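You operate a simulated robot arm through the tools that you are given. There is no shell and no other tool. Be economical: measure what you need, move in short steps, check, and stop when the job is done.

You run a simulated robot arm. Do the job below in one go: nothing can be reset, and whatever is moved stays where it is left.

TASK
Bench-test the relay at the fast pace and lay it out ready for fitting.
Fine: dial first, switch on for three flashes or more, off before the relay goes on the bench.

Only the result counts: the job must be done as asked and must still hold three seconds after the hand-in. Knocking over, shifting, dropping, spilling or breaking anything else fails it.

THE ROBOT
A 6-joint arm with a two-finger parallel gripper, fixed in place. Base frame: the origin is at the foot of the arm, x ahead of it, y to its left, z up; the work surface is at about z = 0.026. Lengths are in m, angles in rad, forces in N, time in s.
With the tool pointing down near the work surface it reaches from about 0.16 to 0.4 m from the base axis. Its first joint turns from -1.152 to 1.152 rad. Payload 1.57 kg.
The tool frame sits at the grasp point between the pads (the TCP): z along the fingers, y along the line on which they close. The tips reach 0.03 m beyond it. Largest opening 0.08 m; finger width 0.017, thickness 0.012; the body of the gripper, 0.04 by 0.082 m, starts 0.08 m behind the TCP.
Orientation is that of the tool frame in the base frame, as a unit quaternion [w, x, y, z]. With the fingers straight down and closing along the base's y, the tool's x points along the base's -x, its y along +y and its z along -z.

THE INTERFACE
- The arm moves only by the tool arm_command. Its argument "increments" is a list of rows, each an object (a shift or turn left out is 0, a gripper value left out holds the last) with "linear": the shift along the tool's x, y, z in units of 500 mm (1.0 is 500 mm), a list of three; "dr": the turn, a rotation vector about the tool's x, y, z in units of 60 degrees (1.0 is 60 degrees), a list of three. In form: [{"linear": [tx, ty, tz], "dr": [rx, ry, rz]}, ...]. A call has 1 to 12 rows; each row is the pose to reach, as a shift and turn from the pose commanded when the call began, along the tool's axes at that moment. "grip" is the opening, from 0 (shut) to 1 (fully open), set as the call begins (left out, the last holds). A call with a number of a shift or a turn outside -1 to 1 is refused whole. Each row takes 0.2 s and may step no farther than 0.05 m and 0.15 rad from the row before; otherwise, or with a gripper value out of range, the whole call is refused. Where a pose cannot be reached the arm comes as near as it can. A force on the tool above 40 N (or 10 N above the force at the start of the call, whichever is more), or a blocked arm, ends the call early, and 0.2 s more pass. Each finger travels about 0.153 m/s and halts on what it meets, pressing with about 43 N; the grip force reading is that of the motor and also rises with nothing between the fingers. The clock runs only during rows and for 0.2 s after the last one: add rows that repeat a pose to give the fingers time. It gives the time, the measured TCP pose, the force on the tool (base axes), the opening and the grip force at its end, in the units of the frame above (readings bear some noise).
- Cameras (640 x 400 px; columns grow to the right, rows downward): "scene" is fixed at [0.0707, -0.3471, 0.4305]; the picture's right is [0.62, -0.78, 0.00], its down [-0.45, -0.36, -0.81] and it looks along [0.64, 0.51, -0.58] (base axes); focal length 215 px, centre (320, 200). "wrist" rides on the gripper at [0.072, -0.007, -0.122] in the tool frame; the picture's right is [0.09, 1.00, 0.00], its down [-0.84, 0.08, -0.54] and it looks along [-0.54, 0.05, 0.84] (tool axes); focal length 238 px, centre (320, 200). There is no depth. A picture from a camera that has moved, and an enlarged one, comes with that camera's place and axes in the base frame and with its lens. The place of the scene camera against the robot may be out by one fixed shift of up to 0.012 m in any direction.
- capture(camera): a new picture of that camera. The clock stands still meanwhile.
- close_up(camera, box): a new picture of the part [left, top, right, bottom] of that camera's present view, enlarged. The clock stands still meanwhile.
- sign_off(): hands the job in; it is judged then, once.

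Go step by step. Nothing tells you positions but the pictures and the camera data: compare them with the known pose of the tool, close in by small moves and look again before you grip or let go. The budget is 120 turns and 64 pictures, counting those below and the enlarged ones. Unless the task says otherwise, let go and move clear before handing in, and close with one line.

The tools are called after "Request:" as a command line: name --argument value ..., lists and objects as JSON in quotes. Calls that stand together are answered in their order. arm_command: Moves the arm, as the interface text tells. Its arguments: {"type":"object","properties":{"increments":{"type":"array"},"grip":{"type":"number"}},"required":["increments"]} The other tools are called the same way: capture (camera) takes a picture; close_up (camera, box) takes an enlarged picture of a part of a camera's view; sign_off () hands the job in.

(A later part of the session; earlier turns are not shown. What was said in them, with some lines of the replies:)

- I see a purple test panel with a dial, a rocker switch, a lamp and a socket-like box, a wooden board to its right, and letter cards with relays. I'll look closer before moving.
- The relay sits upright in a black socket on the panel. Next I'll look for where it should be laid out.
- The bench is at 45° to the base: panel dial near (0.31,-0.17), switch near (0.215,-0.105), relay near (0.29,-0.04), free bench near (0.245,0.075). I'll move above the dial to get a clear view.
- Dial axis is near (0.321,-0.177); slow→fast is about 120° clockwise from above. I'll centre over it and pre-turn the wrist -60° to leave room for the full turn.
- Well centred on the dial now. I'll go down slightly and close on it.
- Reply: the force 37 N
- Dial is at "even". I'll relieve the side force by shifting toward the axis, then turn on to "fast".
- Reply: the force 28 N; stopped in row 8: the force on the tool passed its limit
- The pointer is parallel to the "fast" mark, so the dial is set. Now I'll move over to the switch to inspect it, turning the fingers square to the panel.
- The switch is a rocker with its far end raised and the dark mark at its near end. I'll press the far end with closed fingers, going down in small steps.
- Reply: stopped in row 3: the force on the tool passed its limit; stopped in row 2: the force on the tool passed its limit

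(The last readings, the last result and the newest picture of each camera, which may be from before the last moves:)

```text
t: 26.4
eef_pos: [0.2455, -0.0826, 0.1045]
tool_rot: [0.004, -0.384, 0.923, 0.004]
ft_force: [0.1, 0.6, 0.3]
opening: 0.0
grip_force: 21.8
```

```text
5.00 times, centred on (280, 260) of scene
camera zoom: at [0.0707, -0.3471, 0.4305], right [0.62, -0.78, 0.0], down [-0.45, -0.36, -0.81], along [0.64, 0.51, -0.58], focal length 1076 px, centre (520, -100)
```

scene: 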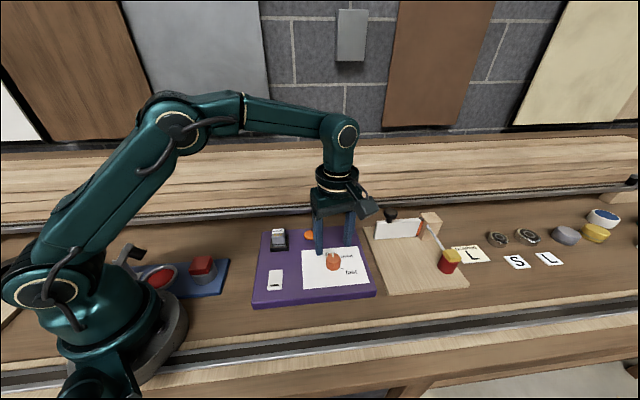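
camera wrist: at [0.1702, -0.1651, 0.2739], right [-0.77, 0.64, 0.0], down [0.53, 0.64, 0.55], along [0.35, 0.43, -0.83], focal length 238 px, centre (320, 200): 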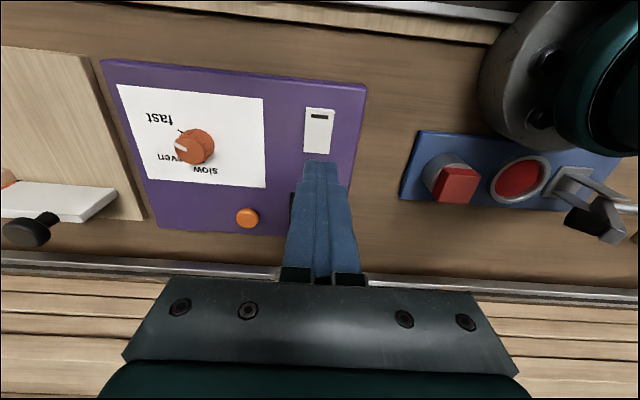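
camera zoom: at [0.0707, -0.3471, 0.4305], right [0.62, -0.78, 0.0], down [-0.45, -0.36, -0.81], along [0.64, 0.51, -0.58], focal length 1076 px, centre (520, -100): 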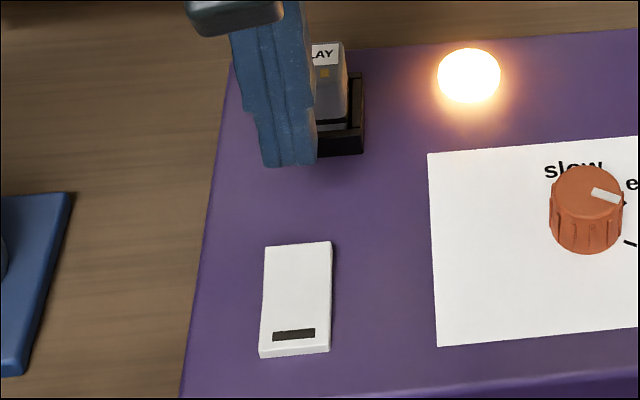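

The lamp is lit, so the switch is on (its marked near end is now down). I'll let the fast flashing run for several seconds while hovering over the far end, and check the lamp.

Request:
arm_command --increments '[{"linear": [0.02, 0.001, 0]}, {"linear": [0.045, 0.002, 0]}, {"linear": [0.045, 0.002, 0.03]}, {"linear": [0.045, 0.002, 0.03]}, {"linear": [0.045, 0.002, 0.03]}]'

Request:
close_up --camera "scene" --box '[250, 220, 340, 300]'

Request:
arm_command --increments '[{"linear": [0, 0, 0]}]'

Request:
close_up --camera "scene" --box '[250, 220, 340, 300]'

Request:
arm_command --increments '[{"linear": [0, 0, 0]}, {"linear": [0, 0, 0]}, {"linear": [0, 0, 0]}, {"linear": [0, 0, 0]}, {"linear": [0, 0, 0]}, {"linear": [0, 0, 0]}, {"linear": [0, 0, 0]}, {"linear": [0, 0, 0]}, {"linear": [0, 0, 0]}, {"linear": [0, 0, 0]}, {"linear": [0, 0, 0]}, {"linear": [0, 0, 0]}]'

Request:
arm_command --increments '[{"linear": [0, 0, 0]}, {"linear": [0, 0, 0]}, {"linear": [0, 0, 0]}, {"linear": [0, 0, 0]}, {"linear": [0, 0, 0]}, {"linear": [0, 0, 0]}, {"linear": [0, 0, 0]}, {"linear": [0, 0, 0]}, {"linear": [0, 0, 0]}, {"linear": [0, 0, 0]}, {"linear": [0, 0, 0]}, {"linear": [0, 0, 0]}]'

Request:
close_up --camera "wrist" --box '[240, 80, 400, 220]'

```text
t: 27.6
eef_pos: [0.2292, -0.0974, 0.0862]
tool_rot: [0.004, -0.385, 0.923, 0.005]
ft_force: [0.6, -0.1, 0.3]
opening: 0.0
grip_force: 21.9
```

```text
5.00 times, centred on (295, 260) of scene
camera zoom: at [0.0707, -0.3471, 0.4305], right [0.62, -0.78, 0.0], down [-0.45, -0.36, -0.81], along [0.64, 0.51, -0.58], focal length 1076 px, centre (445, -100)
```

zoom: 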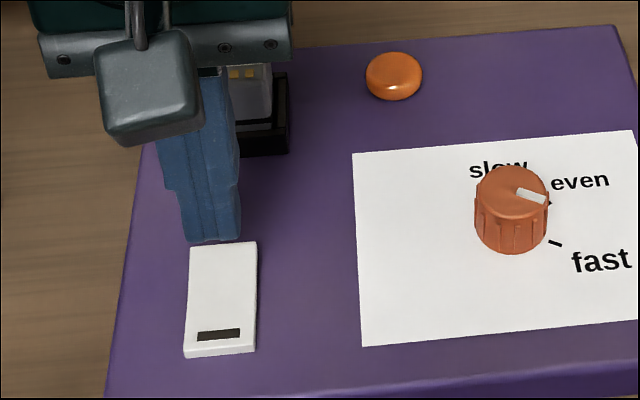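

```text
t: 28.0
eef_pos: [0.2279, -0.0968, 0.0859]
tool_rot: [0.004, -0.384, 0.923, 0.004]
ft_force: [-0.3, -0.5, -0.2]
opening: 0.0
grip_force: 21.3
```

```text
5.00 times, centred on (295, 260) of scene
camera zoom: at [0.0707, -0.3471, 0.4305], right [0.62, -0.78, 0.0], down [-0.45, -0.36, -0.81], along [0.64, 0.51, -0.58], focal length 1076 px, centre (445, -100)
```

zoom: 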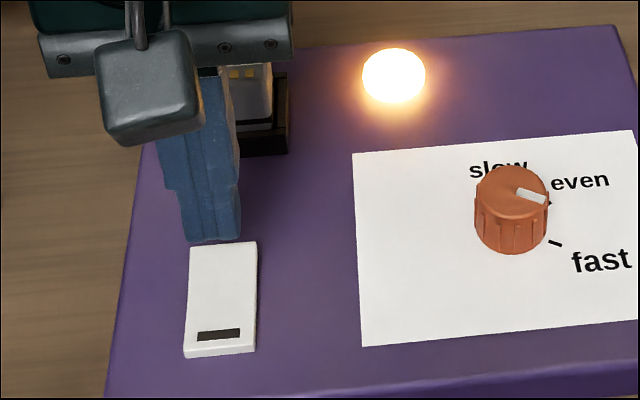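

```text
t: 30.6
eef_pos: [0.2286, -0.0968, 0.0857]
tool_rot: [0.003, -0.385, 0.923, 0.005]
ft_force: [0.0, 1.1, 0.4]
opening: 0.0
grip_force: 21.9
```

```text
t: 33.2
eef_pos: [0.2282, -0.0964, 0.0871]
tool_rot: [0.003, -0.385, 0.923, 0.004]
ft_force: [-0.1, 1.2, -1.0]
opening: 0.0
grip_force: 21.8
```

```text
2.86 times, centred on (320, 150) of wrist
camera zoom: at [0.1831, -0.1538, 0.208], right [-0.77, 0.64, 0.0], down [0.53, 0.64, 0.55], along [0.35, 0.43, -0.83], focal length 681 px, centre (320, 343)
```

zoom: 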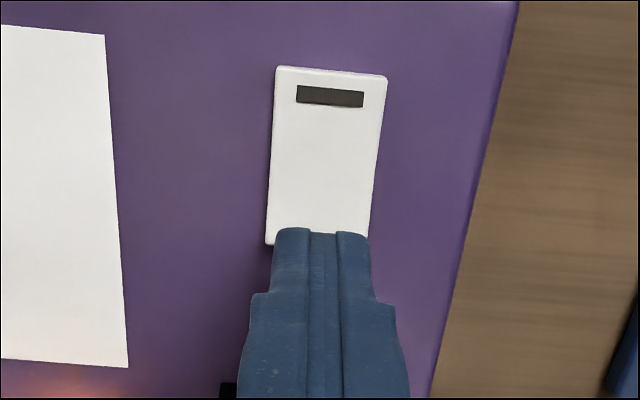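

The lamp is flashing fast and has run over 7 s. Now I'll press the far end to switch off.

Request:
arm_command --increments '[{"linear": [0.003, 0, 0.015]}, {"linear": [0.003, 0, 0.03]}, {"linear": [0.003, 0, 0.034]}, {"linear": [0.003, 0, 0.038]}, {"linear": [0.003, 0, 0.042]}, {"linear": [0.003, 0, 0.046]}, {"linear": [0.003, 0, 0.05]}, {"linear": [0.003, 0, 0.05]}]'

```text
t: 35.0
eef_pos: [0.2286, -0.0975, 0.0641]
tool_rot: [0.005, -0.385, 0.923, 0.004]
ft_force: [0.0, 1.0, 0.3]
opening: 0.0003
grip_force: 20.9
```

Request:
arm_command --increments '[{"linear": [0, 0, 0.003]}, {"linear": [0, 0, 0.006]}, {"linear": [0, 0, 0.009]}, {"linear": [0, 0, 0.012]}, {"linear": [0, 0, 0.012]}]'

Request:
close_up --camera "scene" --box '[250, 220, 340, 300]'

```text
t: 35.5
eef_pos: [0.2282, -0.0986, 0.0638]
tool_rot: [0.005, -0.384, 0.923, 0.004]
ft_force: [-0.1, 1.2, 4.0]
opening: 0.0
grip_force: 21.3
stopped in row 2: the force on the tool passed its limit (the readings are from after the stop); the commanded pose is now the measured one
```

```text
5.00 times, centred on (295, 260) of scene
camera zoom: at [0.0706, -0.3471, 0.4305], right [0.62, -0.78, 0.0], down [-0.45, -0.36, -0.81], along [0.64, 0.51, -0.58], focal length 1076 px, centre (445, -100)
```

zoom: 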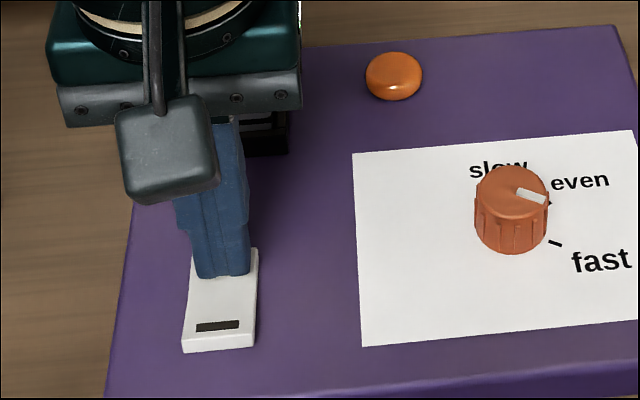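

Switch is off again (near end raised, lamp dark). Now I'll rise and look at the relay from above, with the gripper open.

Request:
arm_command --increments '[{"linear": [0, 0, -0.06]}, {"linear": [0, 0, -0.14]}, {"linear": [-0.06, -0.005, -0.18]}, {"linear": [-0.12, -0.009, -0.18]}, {"linear": [-0.171, -0.013, -0.18]}, {"linear": [-0.171, -0.013, -0.18]}, {"linear": [-0.171, -0.013, -0.18]}]'

Request:
arm_command --increments '[{"linear": [0, 0, 0]}, {"linear": [0, 0, 0]}]' --grip 0.8

Request:
capture --camera "wrist"

Request:
close_up --camera "scene" --box '[240, 210, 340, 290]'

```text
t: 37.1
eef_pos: [0.2925, -0.0429, 0.1535]
tool_rot: [0.004, -0.384, 0.923, 0.003]
ft_force: [-0.5, 0.2, -0.3]
opening: 0.0001
grip_force: 21.0
```

```text
t: 37.7
eef_pos: [0.2927, -0.0427, 0.1526]
tool_rot: [0.004, -0.384, 0.923, 0.004]
ft_force: [0.1, -0.6, 0.9]
opening: 0.0639
grip_force: 0.1
```

```text
17 pictures are left
camera wrist: at [0.2471, -0.1007, 0.2747], right [-0.77, 0.64, 0.0], down [0.53, 0.64, 0.55], along [0.35, 0.43, -0.83], focal length 238 px, centre (320, 200)
```

wrist: 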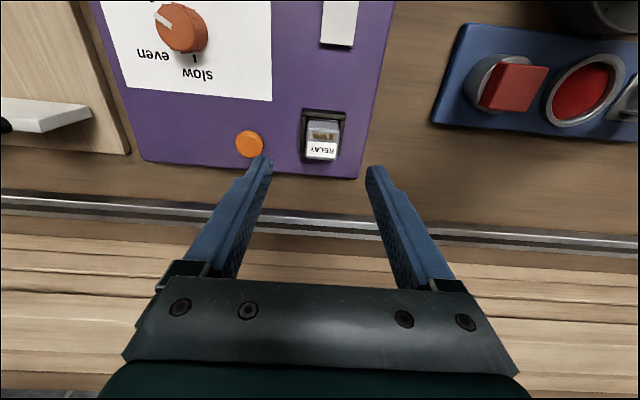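

```text
5.00 times, centred on (290, 250) of scene
camera zoom: at [0.0707, -0.3471, 0.4305], right [0.62, -0.78, 0.0], down [-0.45, -0.36, -0.81], along [0.64, 0.51, -0.58], focal length 1076 px, centre (470, -50)
```

zoom: 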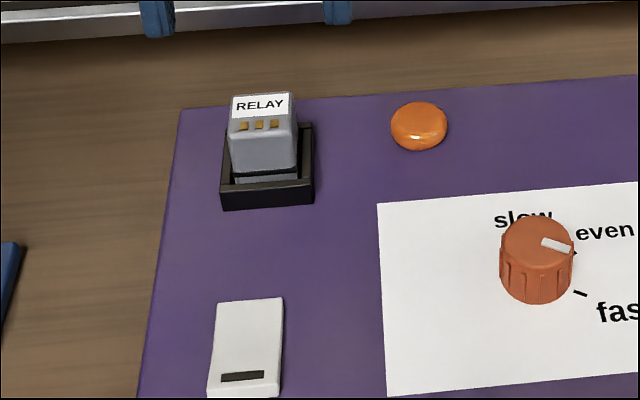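

Request:
close_up --camera "wrist" --box '[280, 95, 370, 175]'

Request:
close_up --camera "scene" --box '[278, 224, 308, 256]'

```text
5.00 times, centred on (325, 135) of wrist
camera zoom: at [0.2471, -0.1007, 0.2747], right [-0.77, 0.64, 0.0], down [0.53, 0.64, 0.55], along [0.35, 0.43, -0.83], focal length 1192 px, centre (295, 525)
```

zoom: 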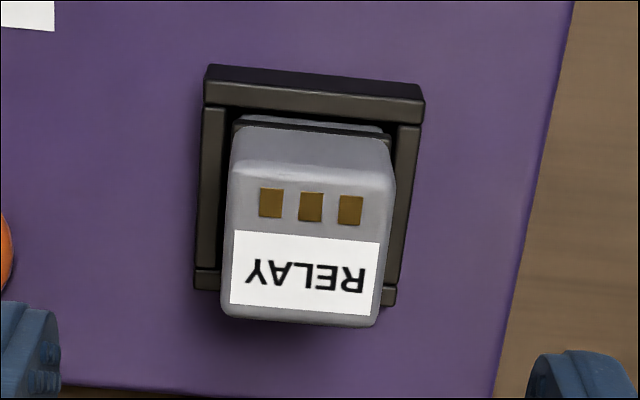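

```text
12.50 times, centred on (293, 240) of scene
camera zoom: at [0.0707, -0.3471, 0.4305], right [0.62, -0.78, 0.0], down [-0.45, -0.36, -0.81], along [0.64, 0.51, -0.58], focal length 2690 px, centre (658, -300)
```

zoom: 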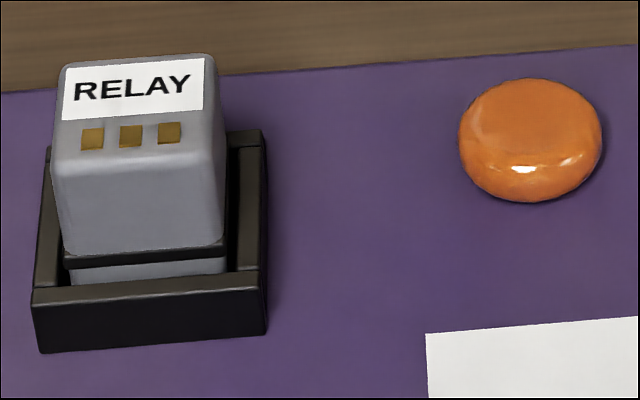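

Relay top is about 28×35 mm at z≈0.06, held in a socket whose walls reach ≈0.043. I'll centre over it and come down partway to check.

Request:
arm_command --increments '[{"linear": [-0.0144, 0.0035, 0.0]}, {"linear": [-0.0144, 0.0035, 0.06]}, {"linear": [-0.0144, 0.0035, 0.105]}, {"linear": [-0.0144, 0.0035, 0.105]}]'

Request:
close_up --camera "wrist" --box '[230, 100, 410, 220]'

Request:
close_up --camera "scene" --box '[260, 205, 330, 260]'

```text
t: 38.7
eef_pos: [0.2985, -0.035, 0.1001]
tool_rot: [0.005, -0.384, 0.923, 0.003]
ft_force: [-0.2, -0.2, 0.1]
opening: 0.064
grip_force: 0.1
```

```text
3.33 times, centred on (320, 160) of wrist
camera zoom: at [0.2532, -0.0923, 0.2216], right [-0.77, 0.64, 0.0], down [0.53, 0.64, 0.55], along [0.35, 0.43, -0.83], focal length 794 px, centre (320, 333)
```

zoom: 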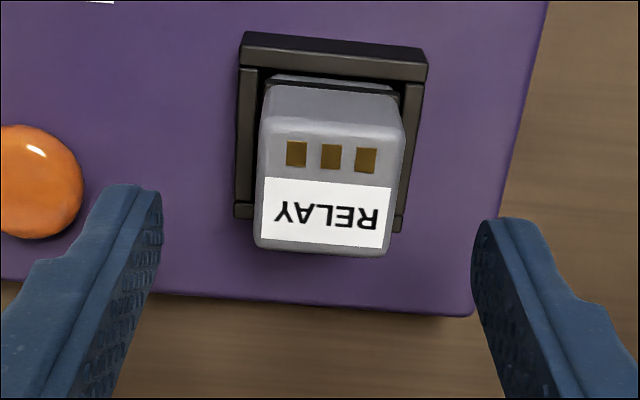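

```text
7.27 times, centred on (295, 232) of scene
camera zoom: at [0.0707, -0.3471, 0.4305], right [0.62, -0.78, 0.0], down [-0.45, -0.36, -0.81], along [0.64, 0.51, -0.58], focal length 1565 px, centre (502, -36)
```

zoom: 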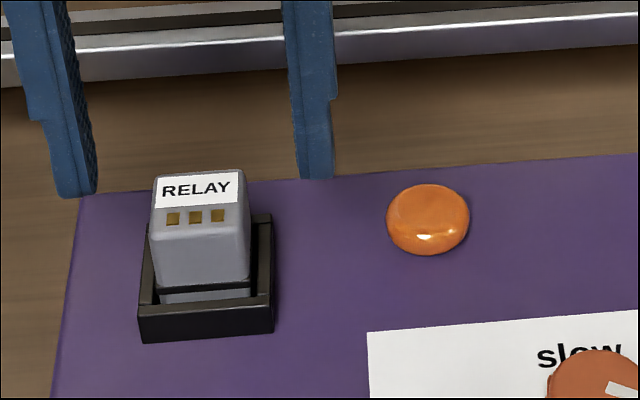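

Request:
arm_command --increments '[{"linear": [0.01, 0.0025, 0.0]}, {"linear": [0.01, 0.0025, 0.026]}, {"linear": [0.01, 0.0025, 0.042]}, {"linear": [0.01, 0.0025, 0.042]}]' --grip 0.65

Request:
close_up --camera "wrist" --box '[230, 100, 410, 220]'

Request:
close_up --camera "scene" --box '[260, 205, 330, 260]'

```text
t: 39.7
eef_pos: [0.2942, -0.0387, 0.081]
tool_rot: [0.006, -0.384, 0.923, 0.004]
ft_force: [-0.1, -0.6, 0.3]
opening: 0.0523
grip_force: 0.1
```

```text
3.33 times, centred on (320, 160) of wrist
camera zoom: at [0.2489, -0.0958, 0.2015], right [-0.77, 0.64, 0.0], down [0.53, 0.64, 0.55], along [0.35, 0.43, -0.83], focal length 794 px, centre (320, 333)
```

zoom: 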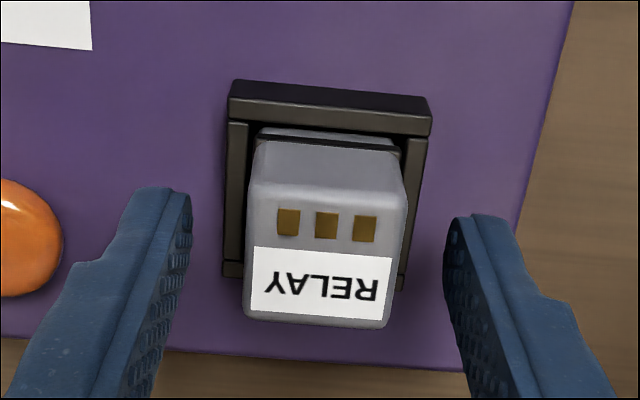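

```text
7.27 times, centred on (295, 232) of scene
camera zoom: at [0.0707, -0.3471, 0.4305], right [0.62, -0.78, 0.0], down [-0.45, -0.36, -0.81], along [0.64, 0.51, -0.58], focal length 1565 px, centre (502, -36)
```

zoom: 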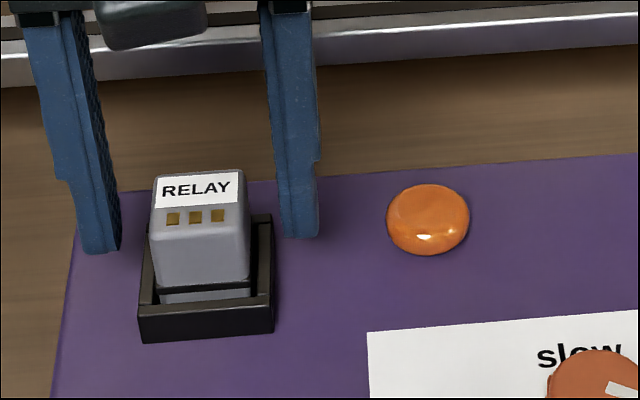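

Request:
arm_command --increments '[{"linear": [0, 0.001, 0.006]}, {"linear": [0, 0.001, 0.006]}]'

Request:
arm_command --increments '[{"linear": [0, 0, 0]}, {"linear": [0, 0, 0]}, {"linear": [0, 0, 0]}]' --grip 0.2

Request:
close_up --camera "wrist" --box '[230, 100, 410, 220]'

```text
t: 40.3
eef_pos: [0.2942, -0.0376, 0.0763]
tool_rot: [0.004, -0.385, 0.923, 0.004]
ft_force: [-0.2, -0.8, 0.5]
opening: 0.0521
grip_force: 0.1
```

```text
t: 41.1
eef_pos: [0.2933, -0.0386, 0.0763]
tool_rot: [0.004, -0.384, 0.923, 0.004]
ft_force: [-0.2, -0.7, -0.6]
opening: 0.0288
grip_force: 38.9
```

```text
3.33 times, centred on (320, 160) of wrist
camera zoom: at [0.2483, -0.0955, 0.1985], right [-0.77, 0.64, 0.0], down [0.53, 0.64, 0.55], along [0.35, 0.43, -0.83], focal length 794 px, centre (320, 333)
```

zoom: 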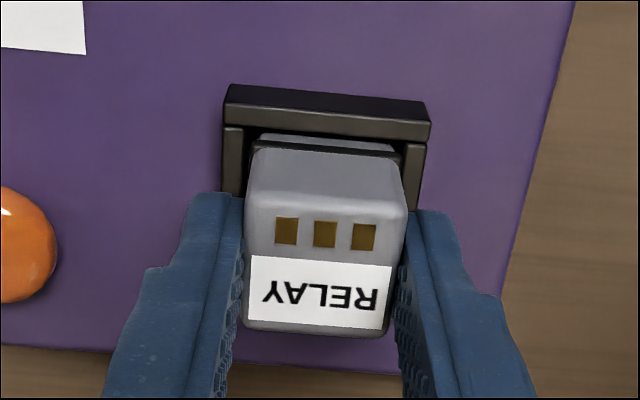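

Firm grip at 28.8 mm with no side load. I'll lift straight out of the socket.

Request:
arm_command --increments '[{"linear": [0, 0, -0.02]}, {"linear": [0, 0, -0.05]}, {"linear": [0, 0, -0.1]}, {"linear": [0, 0, -0.15]}, {"linear": [0, 0, -0.15]}]'

Request:
close_up --camera "scene" --box '[240, 180, 360, 280]'

```text
t: 42.3
eef_pos: [0.2941, -0.0385, 0.1537]
tool_rot: [0.004, -0.385, 0.923, 0.003]
ft_force: [0.5, -0.4, -0.7]
opening: 0.0289
grip_force: 38.4
```

```text
4.00 times, centred on (300, 230) of scene
camera zoom: at [0.0707, -0.3471, 0.4305], right [0.62, -0.78, 0.0], down [-0.45, -0.36, -0.81], along [0.64, 0.51, -0.58], focal length 861 px, centre (400, 80)
```

zoom: 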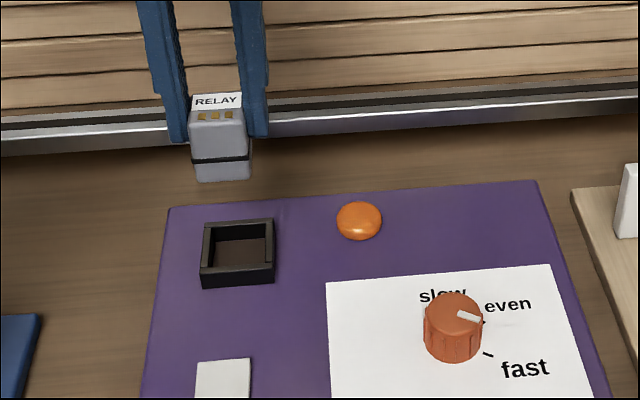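

The relay is out upright. I'll carry it to the free bench area left of the panel.

Request:
arm_command --increments '[{"linear": [-0.016, 0.035, 0]}, {"linear": [-0.032, 0.07, 0]}, {"linear": [-0.048, 0.105, 0]}, {"linear": [-0.064, 0.14, 0]}, {"linear": [-0.08, 0.175, 0]}, {"linear": [-0.095, 0.209, 0]}, {"linear": [-0.095, 0.209, 0.04]}, {"linear": [-0.095, 0.209, 0.08]}, {"linear": [-0.095, 0.209, 0.08]}]'

Request:
capture --camera "wrist"

Request:
capture --camera "scene"

```text
t: 44.3
eef_pos: [0.2512, 0.0674, 0.1143]
tool_rot: [0.005, -0.384, 0.923, 0.005]
ft_force: [0.1, 0.5, -0.2]
opening: 0.0287
grip_force: 39.5
```

```text
7 pictures are left
camera wrist: at [0.2069, 0.0095, 0.2357], right [-0.77, 0.64, 0.0], down [0.53, 0.64, 0.55], along [0.35, 0.43, -0.83], focal length 238 px, centre (320, 200)
```

wrist: 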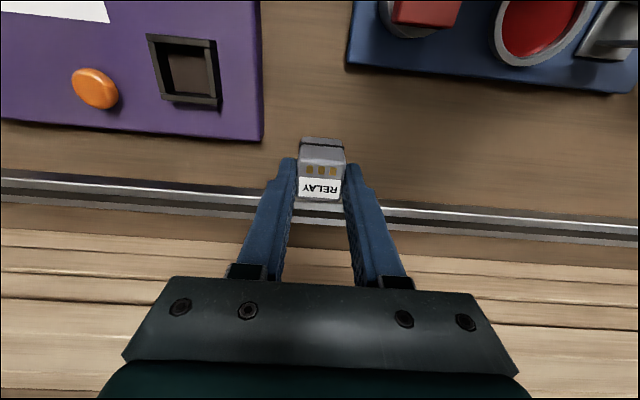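

```text
6 pictures are left
```

scene: 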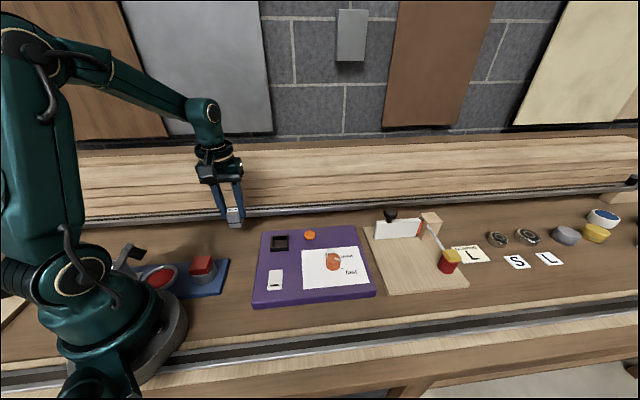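

The spot below is clear of the panel, blue board and rail. I'll lower the relay gently.

Request:
arm_command --increments '[{"linear": [0, 0, 0.03]}, {"linear": [0, 0, 0.06]}, {"linear": [0, 0, 0.076]}, {"linear": [0, 0, 0.076]}]'

Request:
arm_command --increments '[{"linear": [0, 0, 0.002]}, {"linear": [0, 0, 0.004]}, {"linear": [0, 0, 0.004]}]'

Request:
arm_command --increments '[{"linear": [0, 0, 0.002]}, {"linear": [0, 0, 0.004]}, {"linear": [0, 0, 0.004]}]'

Request:
close_up --camera "scene" --box '[190, 180, 270, 250]'

```text
t: 45.3
eef_pos: [0.253, 0.0699, 0.075]
tool_rot: [0.005, -0.384, 0.923, 0.004]
ft_force: [-0.5, -0.2, -0.9]
opening: 0.0291
grip_force: 39.1
```

```text
t: 46.1
eef_pos: [0.2514, 0.0701, 0.0732]
tool_rot: [0.004, -0.384, 0.923, 0.003]
ft_force: [0.4, 0.4, 0.1]
opening: 0.0286
grip_force: 38.2
```

```text
t: 46.9
eef_pos: [0.2532, 0.0695, 0.0724]
tool_rot: [0.004, -0.385, 0.923, 0.004]
ft_force: [-0.2, -0.1, -0.3]
opening: 0.0288
grip_force: 38.2
```

```text
5.71 times, centred on (230, 215) of scene
camera zoom: at [0.0707, -0.3471, 0.4305], right [0.62, -0.78, 0.0], down [-0.45, -0.36, -0.81], along [0.64, 0.51, -0.58], focal length 1230 px, centre (834, 114)
```

zoom: 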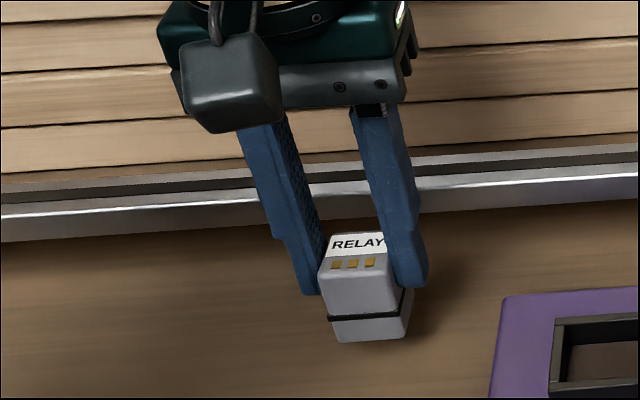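

Request:
arm_command --increments '[{"linear": [0, 0, 0.002]}, {"linear": [0, 0, 0.004]}, {"linear": [0, 0, 0.004]}]'

Request:
arm_command --increments '[{"linear": [0, 0, 0.002]}, {"linear": [0, 0, 0.004]}, {"linear": [0, 0, 0.004]}]'

```text
t: 47.7
eef_pos: [0.2514, 0.0691, 0.0704]
tool_rot: [0.004, -0.384, 0.923, 0.004]
ft_force: [-0.5, -0.1, 0.4]
opening: 0.0288
grip_force: 38.3
```

```text
t: 48.5
eef_pos: [0.2522, 0.0691, 0.0668]
tool_rot: [0.004, -0.384, 0.923, 0.004]
ft_force: [0.2, 0.3, -0.6]
opening: 0.0287
grip_force: 38.3
```

Request:
arm_command --increments '[{"linear": [0, 0, 0.001]}, {"linear": [0, 0, 0.002]}, {"linear": [0, 0, 0.002]}]'

Request:
arm_command --increments '[{"linear": [0, 0, 0.001]}, {"linear": [0, 0, 0.002]}, {"linear": [0, 0, 0.002]}]'

Request:
close_up --camera "scene" --box '[210, 205, 260, 245]'

```text
t: 49.3
eef_pos: [0.2535, 0.0687, 0.0665]
tool_rot: [0.004, -0.385, 0.923, 0.003]
ft_force: [-0.3, -0.3, 0.1]
opening: 0.0287
grip_force: 38.6
```

```text
t: 50.1
eef_pos: [0.2517, 0.0696, 0.0664]
tool_rot: [0.004, -0.384, 0.923, 0.004]
ft_force: [0.2, 0.4, -0.4]
opening: 0.0289
grip_force: 38.7
```

```text
10.00 times, centred on (235, 225) of scene
camera zoom: at [0.0707, -0.3471, 0.4305], right [0.62, -0.78, 0.0], down [-0.45, -0.36, -0.81], along [0.64, 0.51, -0.58], focal length 2152 px, centre (1170, -50)
```

zoom: 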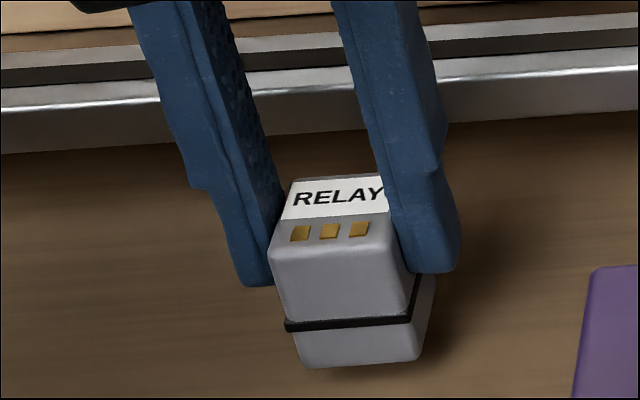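

Still slightly above the bench; I'll continue in 1 mm steps until contact.

Request:
arm_command --increments '[{"linear": [0, 0, 0.001]}, {"linear": [0, 0, 0.002]}, {"linear": [0, 0, 0.002]}]'

Request:
arm_command --increments '[{"linear": [0, 0, 0.001]}, {"linear": [0, 0, 0.002]}, {"linear": [0, 0, 0.002]}]'

Request:
arm_command --increments '[{"linear": [0, 0, 0.001]}, {"linear": [0, 0, 0.002]}, {"linear": [0, 0, 0.002]}]'

```text
t: 50.9
eef_pos: [0.2523, 0.0697, 0.0651]
tool_rot: [0.005, -0.383, 0.924, 0.004]
ft_force: [-0.5, 0.3, 0.0]
opening: 0.0287
grip_force: 38.9
```

```text
t: 51.7
eef_pos: [0.252, 0.0693, 0.0642]
tool_rot: [0.004, -0.384, 0.923, 0.003]
ft_force: [0.5, 0.2, 0.4]
opening: 0.0288
grip_force: 39.2
```

```text
t: 52.5
eef_pos: [0.2515, 0.0685, 0.0637]
tool_rot: [0.004, -0.384, 0.923, 0.004]
ft_force: [-0.1, -1.0, -0.1]
opening: 0.0289
grip_force: 38.7
```

Request:
arm_command --increments '[{"linear": [0, 0, 0.001]}, {"linear": [0, 0, 0.002]}, {"linear": [0, 0, 0.002]}]'

Request:
arm_command --increments '[{"linear": [0, 0, 0.001]}, {"linear": [0, 0, 0.002]}, {"linear": [0, 0, 0.002]}]'

Request:
arm_command --increments '[{"linear": [0, 0, 0.001]}, {"linear": [0, 0, 0.002]}, {"linear": [0, 0, 0.002]}]'

```text
t: 53.3
eef_pos: [0.2516, 0.0674, 0.0618]
tool_rot: [0.005, -0.384, 0.923, 0.003]
ft_force: [0.3, 0.0, -0.5]
opening: 0.0285
grip_force: 38.9
```

```text
t: 54.1
eef_pos: [0.2527, 0.0685, 0.0608]
tool_rot: [0.003, -0.384, 0.923, 0.004]
ft_force: [0.3, -0.1, 0.2]
opening: 0.0287
grip_force: 39.1
```

```text
t: 54.9
eef_pos: [0.2523, 0.0683, 0.0602]
tool_rot: [0.004, -0.385, 0.923, 0.003]
ft_force: [-1.0, 0.5, -0.2]
opening: 0.0289
grip_force: 38.7
```

Request:
close_up --camera "scene" --box '[210, 205, 260, 245]'

```text
10.00 times, centred on (235, 225) of scene
camera zoom: at [0.0707, -0.3471, 0.4305], right [0.62, -0.78, 0.0], down [-0.45, -0.36, -0.81], along [0.64, 0.51, -0.58], focal length 2152 px, centre (1170, -50)
```

zoom: 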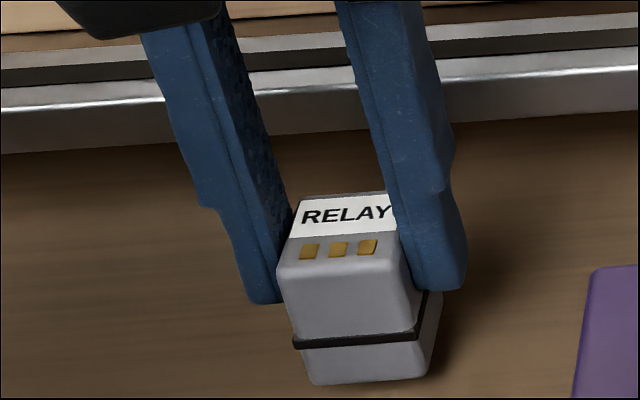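

The relay still moves with the fingers, bench not yet reached (bench seems lower than nominal). Continuing in small steps.

Request:
arm_command --increments '[{"linear": [0, 0, 0.001]}, {"linear": [0, 0, 0.002]}, {"linear": [0, 0, 0.002]}]'

Request:
arm_command --increments '[{"linear": [0, 0, 0.001]}, {"linear": [0, 0, 0.002]}, {"linear": [0, 0, 0.002]}]'

Request:
arm_command --increments '[{"linear": [0, 0, 0.001]}, {"linear": [0, 0, 0.002]}, {"linear": [0, 0, 0.002]}]'

Request:
arm_command --increments '[{"linear": [0, 0, 0.001]}, {"linear": [0, 0, 0.002]}, {"linear": [0, 0, 0.002]}]'

```text
t: 55.7
eef_pos: [0.2512, 0.0686, 0.0592]
tool_rot: [0.004, -0.384, 0.923, 0.004]
ft_force: [-0.3, -0.2, -0.1]
opening: 0.0291
grip_force: 38.7
```

```text
t: 56.5
eef_pos: [0.2521, 0.0686, 0.0579]
tool_rot: [0.004, -0.384, 0.923, 0.004]
ft_force: [-0.1, 0.8, -1.0]
opening: 0.0288
grip_force: 38.6
```

```text
t: 57.3
eef_pos: [0.2522, 0.0692, 0.0566]
tool_rot: [0.004, -0.384, 0.923, 0.004]
ft_force: [0.1, -0.7, -0.8]
opening: 0.029
grip_force: 38.4
```

```text
t: 58.1
eef_pos: [0.2512, 0.0704, 0.055]
tool_rot: [0.004, -0.385, 0.923, 0.003]
ft_force: [-0.1, -0.4, -0.2]
opening: 0.0289
grip_force: 38.9
```

Request:
arm_command --increments '[{"linear": [0, 0, 0.001]}, {"linear": [0, 0, 0.002]}, {"linear": [0, 0, 0.002]}]'

Request:
close_up --camera "scene" --box '[210, 205, 260, 245]'

```text
t: 58.9
eef_pos: [0.2526, 0.0694, 0.0543]
tool_rot: [0.004, -0.385, 0.923, 0.004]
ft_force: [0.0, -0.8, 0.1]
opening: 0.0287
grip_force: 38.6
```

```text
10.00 times, centred on (235, 225) of scene
camera zoom: at [0.0707, -0.3471, 0.4305], right [0.62, -0.78, 0.0], down [-0.45, -0.36, -0.81], along [0.64, 0.51, -0.58], focal length 2152 px, centre (1170, -50)
```

zoom: 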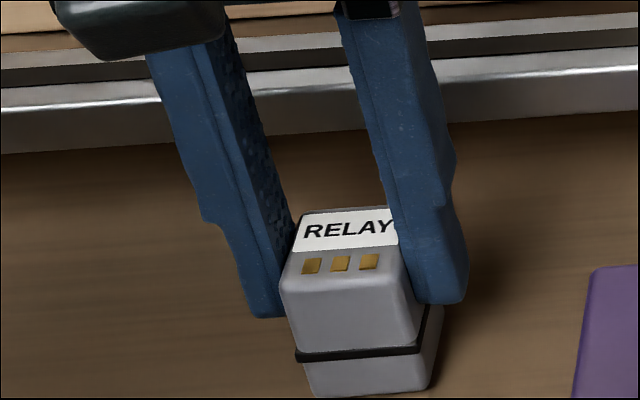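

The relay bottom is still slightly above the bench; the fingers remain ~2 cm above the relay's base, so continuing down is safe. I'll keep stepping until contact.

Request:
arm_command --increments '[{"linear": [0, 0, 0.001]}, {"linear": [0, 0, 0.002]}, {"linear": [0, 0, 0.002]}]'

Request:
arm_command --increments '[{"linear": [0, 0, 0.001]}, {"linear": [0, 0, 0.002]}, {"linear": [0, 0, 0.002]}]'

Request:
arm_command --increments '[{"linear": [0, 0, 0.001]}, {"linear": [0, 0, 0.002]}, {"linear": [0, 0, 0.002]}]'

Request:
arm_command --increments '[{"linear": [0, 0, 0.001]}, {"linear": [0, 0, 0.002]}, {"linear": [0, 0, 0.002]}]'

```text
t: 59.7
eef_pos: [0.251, 0.0698, 0.0533]
tool_rot: [0.005, -0.385, 0.923, 0.004]
ft_force: [0.5, -0.3, -0.4]
opening: 0.0285
grip_force: 39.1
```

```text
t: 60.5
eef_pos: [0.2532, 0.0693, 0.0525]
tool_rot: [0.004, -0.384, 0.923, 0.003]
ft_force: [1.2, 0.3, -0.8]
opening: 0.0288
grip_force: 38.6
```

```text
t: 61.3
eef_pos: [0.2529, 0.0685, 0.0513]
tool_rot: [0.004, -0.385, 0.923, 0.003]
ft_force: [0.5, 0.5, 0.1]
opening: 0.0289
grip_force: 38.9
```

```text
t: 62.1
eef_pos: [0.2525, 0.0692, 0.0516]
tool_rot: [0.004, -0.385, 0.923, 0.002]
ft_force: [-0.2, 0.1, -1.1]
opening: 0.0285
grip_force: 39.0
```

Request:
arm_command --increments '[{"linear": [0, 0, 0.001]}, {"linear": [0, 0, 0.002]}, {"linear": [0, 0, 0.002]}]'

Request:
arm_command --increments '[{"linear": [0, 0, 0.001]}, {"linear": [0, 0, 0.002]}, {"linear": [0, 0, 0.002]}]'

Request:
close_up --camera "scene" --box '[210, 212, 260, 252]'

```text
t: 62.9
eef_pos: [0.2523, 0.0688, 0.05]
tool_rot: [0.005, -0.384, 0.923, 0.003]
ft_force: [-5.8, -0.6, 31.5]
opening: 0.0286
grip_force: 39.1
```

```text
t: 63.7
eef_pos: [0.2532, 0.0688, 0.0498]
tool_rot: [0.004, -0.385, 0.923, 0.003]
ft_force: [-1.7, -9.8, 38.2]
opening: 0.0287
grip_force: 38.5
```

```text
10.00 times, centred on (235, 232) of scene
camera zoom: at [0.0706, -0.3472, 0.4305], right [0.62, -0.78, 0.0], down [-0.45, -0.36, -0.81], along [0.64, 0.51, -0.58], focal length 2152 px, centre (1170, -120)
```

zoom: 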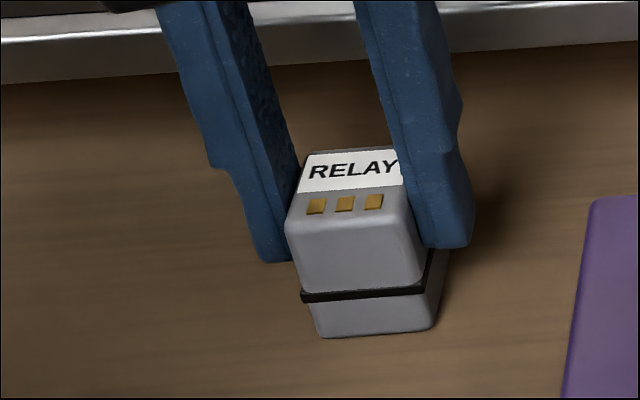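

Contact made. I'll back off 1.5 mm to relieve the load, open a little, and rise straight up.

Request:
arm_command --increments '[{"linear": [0, 0, -0.003]}, {"linear": [0, 0, -0.003]}]'

Request:
arm_command --increments '[{"linear": [0, 0, 0]}, {"linear": [0, 0, 0]}, {"linear": [0, 0, 0]}]' --grip 0.55

Request:
arm_command --increments '[{"linear": [0, 0, -0.04]}, {"linear": [0, 0, -0.1]}, {"linear": [0, 0, -0.18]}, {"linear": [0, 0, -0.26]}, {"linear": [0.06, 0.0, -0.3]}, {"linear": [0.06, 0.0, -0.3]}]'

Request:
close_up --camera "scene" --box '[200, 205, 390, 310]'

```text
t: 64.3
eef_pos: [0.251, 0.07, 0.0496]
tool_rot: [0.003, -0.385, 0.923, 0.005]
ft_force: [0.6, 0.0, -1.0]
opening: 0.0289
grip_force: 39.2
```

```text
t: 65.1
eef_pos: [0.2516, 0.0698, 0.0507]
tool_rot: [0.004, -0.384, 0.923, 0.004]
ft_force: [0.1, 0.3, 0.5]
opening: 0.044
grip_force: 0.1
```

```text
t: 66.5
eef_pos: [0.2334, 0.0478, 0.1996]
tool_rot: [0.004, -0.384, 0.923, 0.003]
ft_force: [-0.8, -0.8, -0.6]
opening: 0.0437
grip_force: 0.1
```

```text
3.37 times, centred on (295, 258) of scene
camera zoom: at [0.0706, -0.3471, 0.4305], right [0.62, -0.78, 0.0], down [-0.45, -0.36, -0.81], along [0.64, 0.51, -0.58], focal length 725 px, centre (404, 6)
```

zoom: 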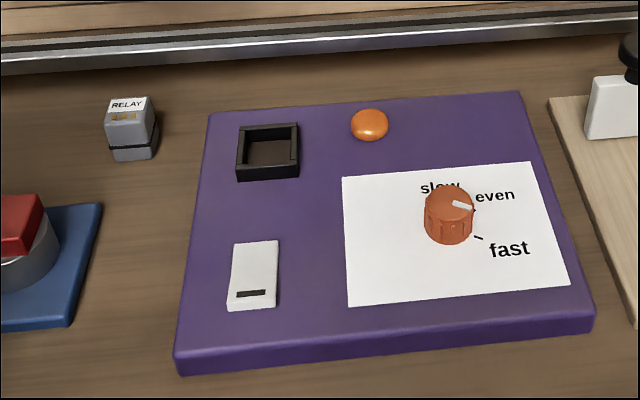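

The relay stands upright and clear on the bench, the switch is off, the lamp is dark, the dial is at fast, and nothing else has moved. I'm handing in.

Request:
sign_off

```text
The job is handed in.
```

I set the dial to fast, then ran the switch for about ten seconds and saw the lamp flash. I switched it off before standing the relay upright on the clear bench left of the panel. I didn't count each flash. There was no marked spot for the relay, so I chose that place, label side up.
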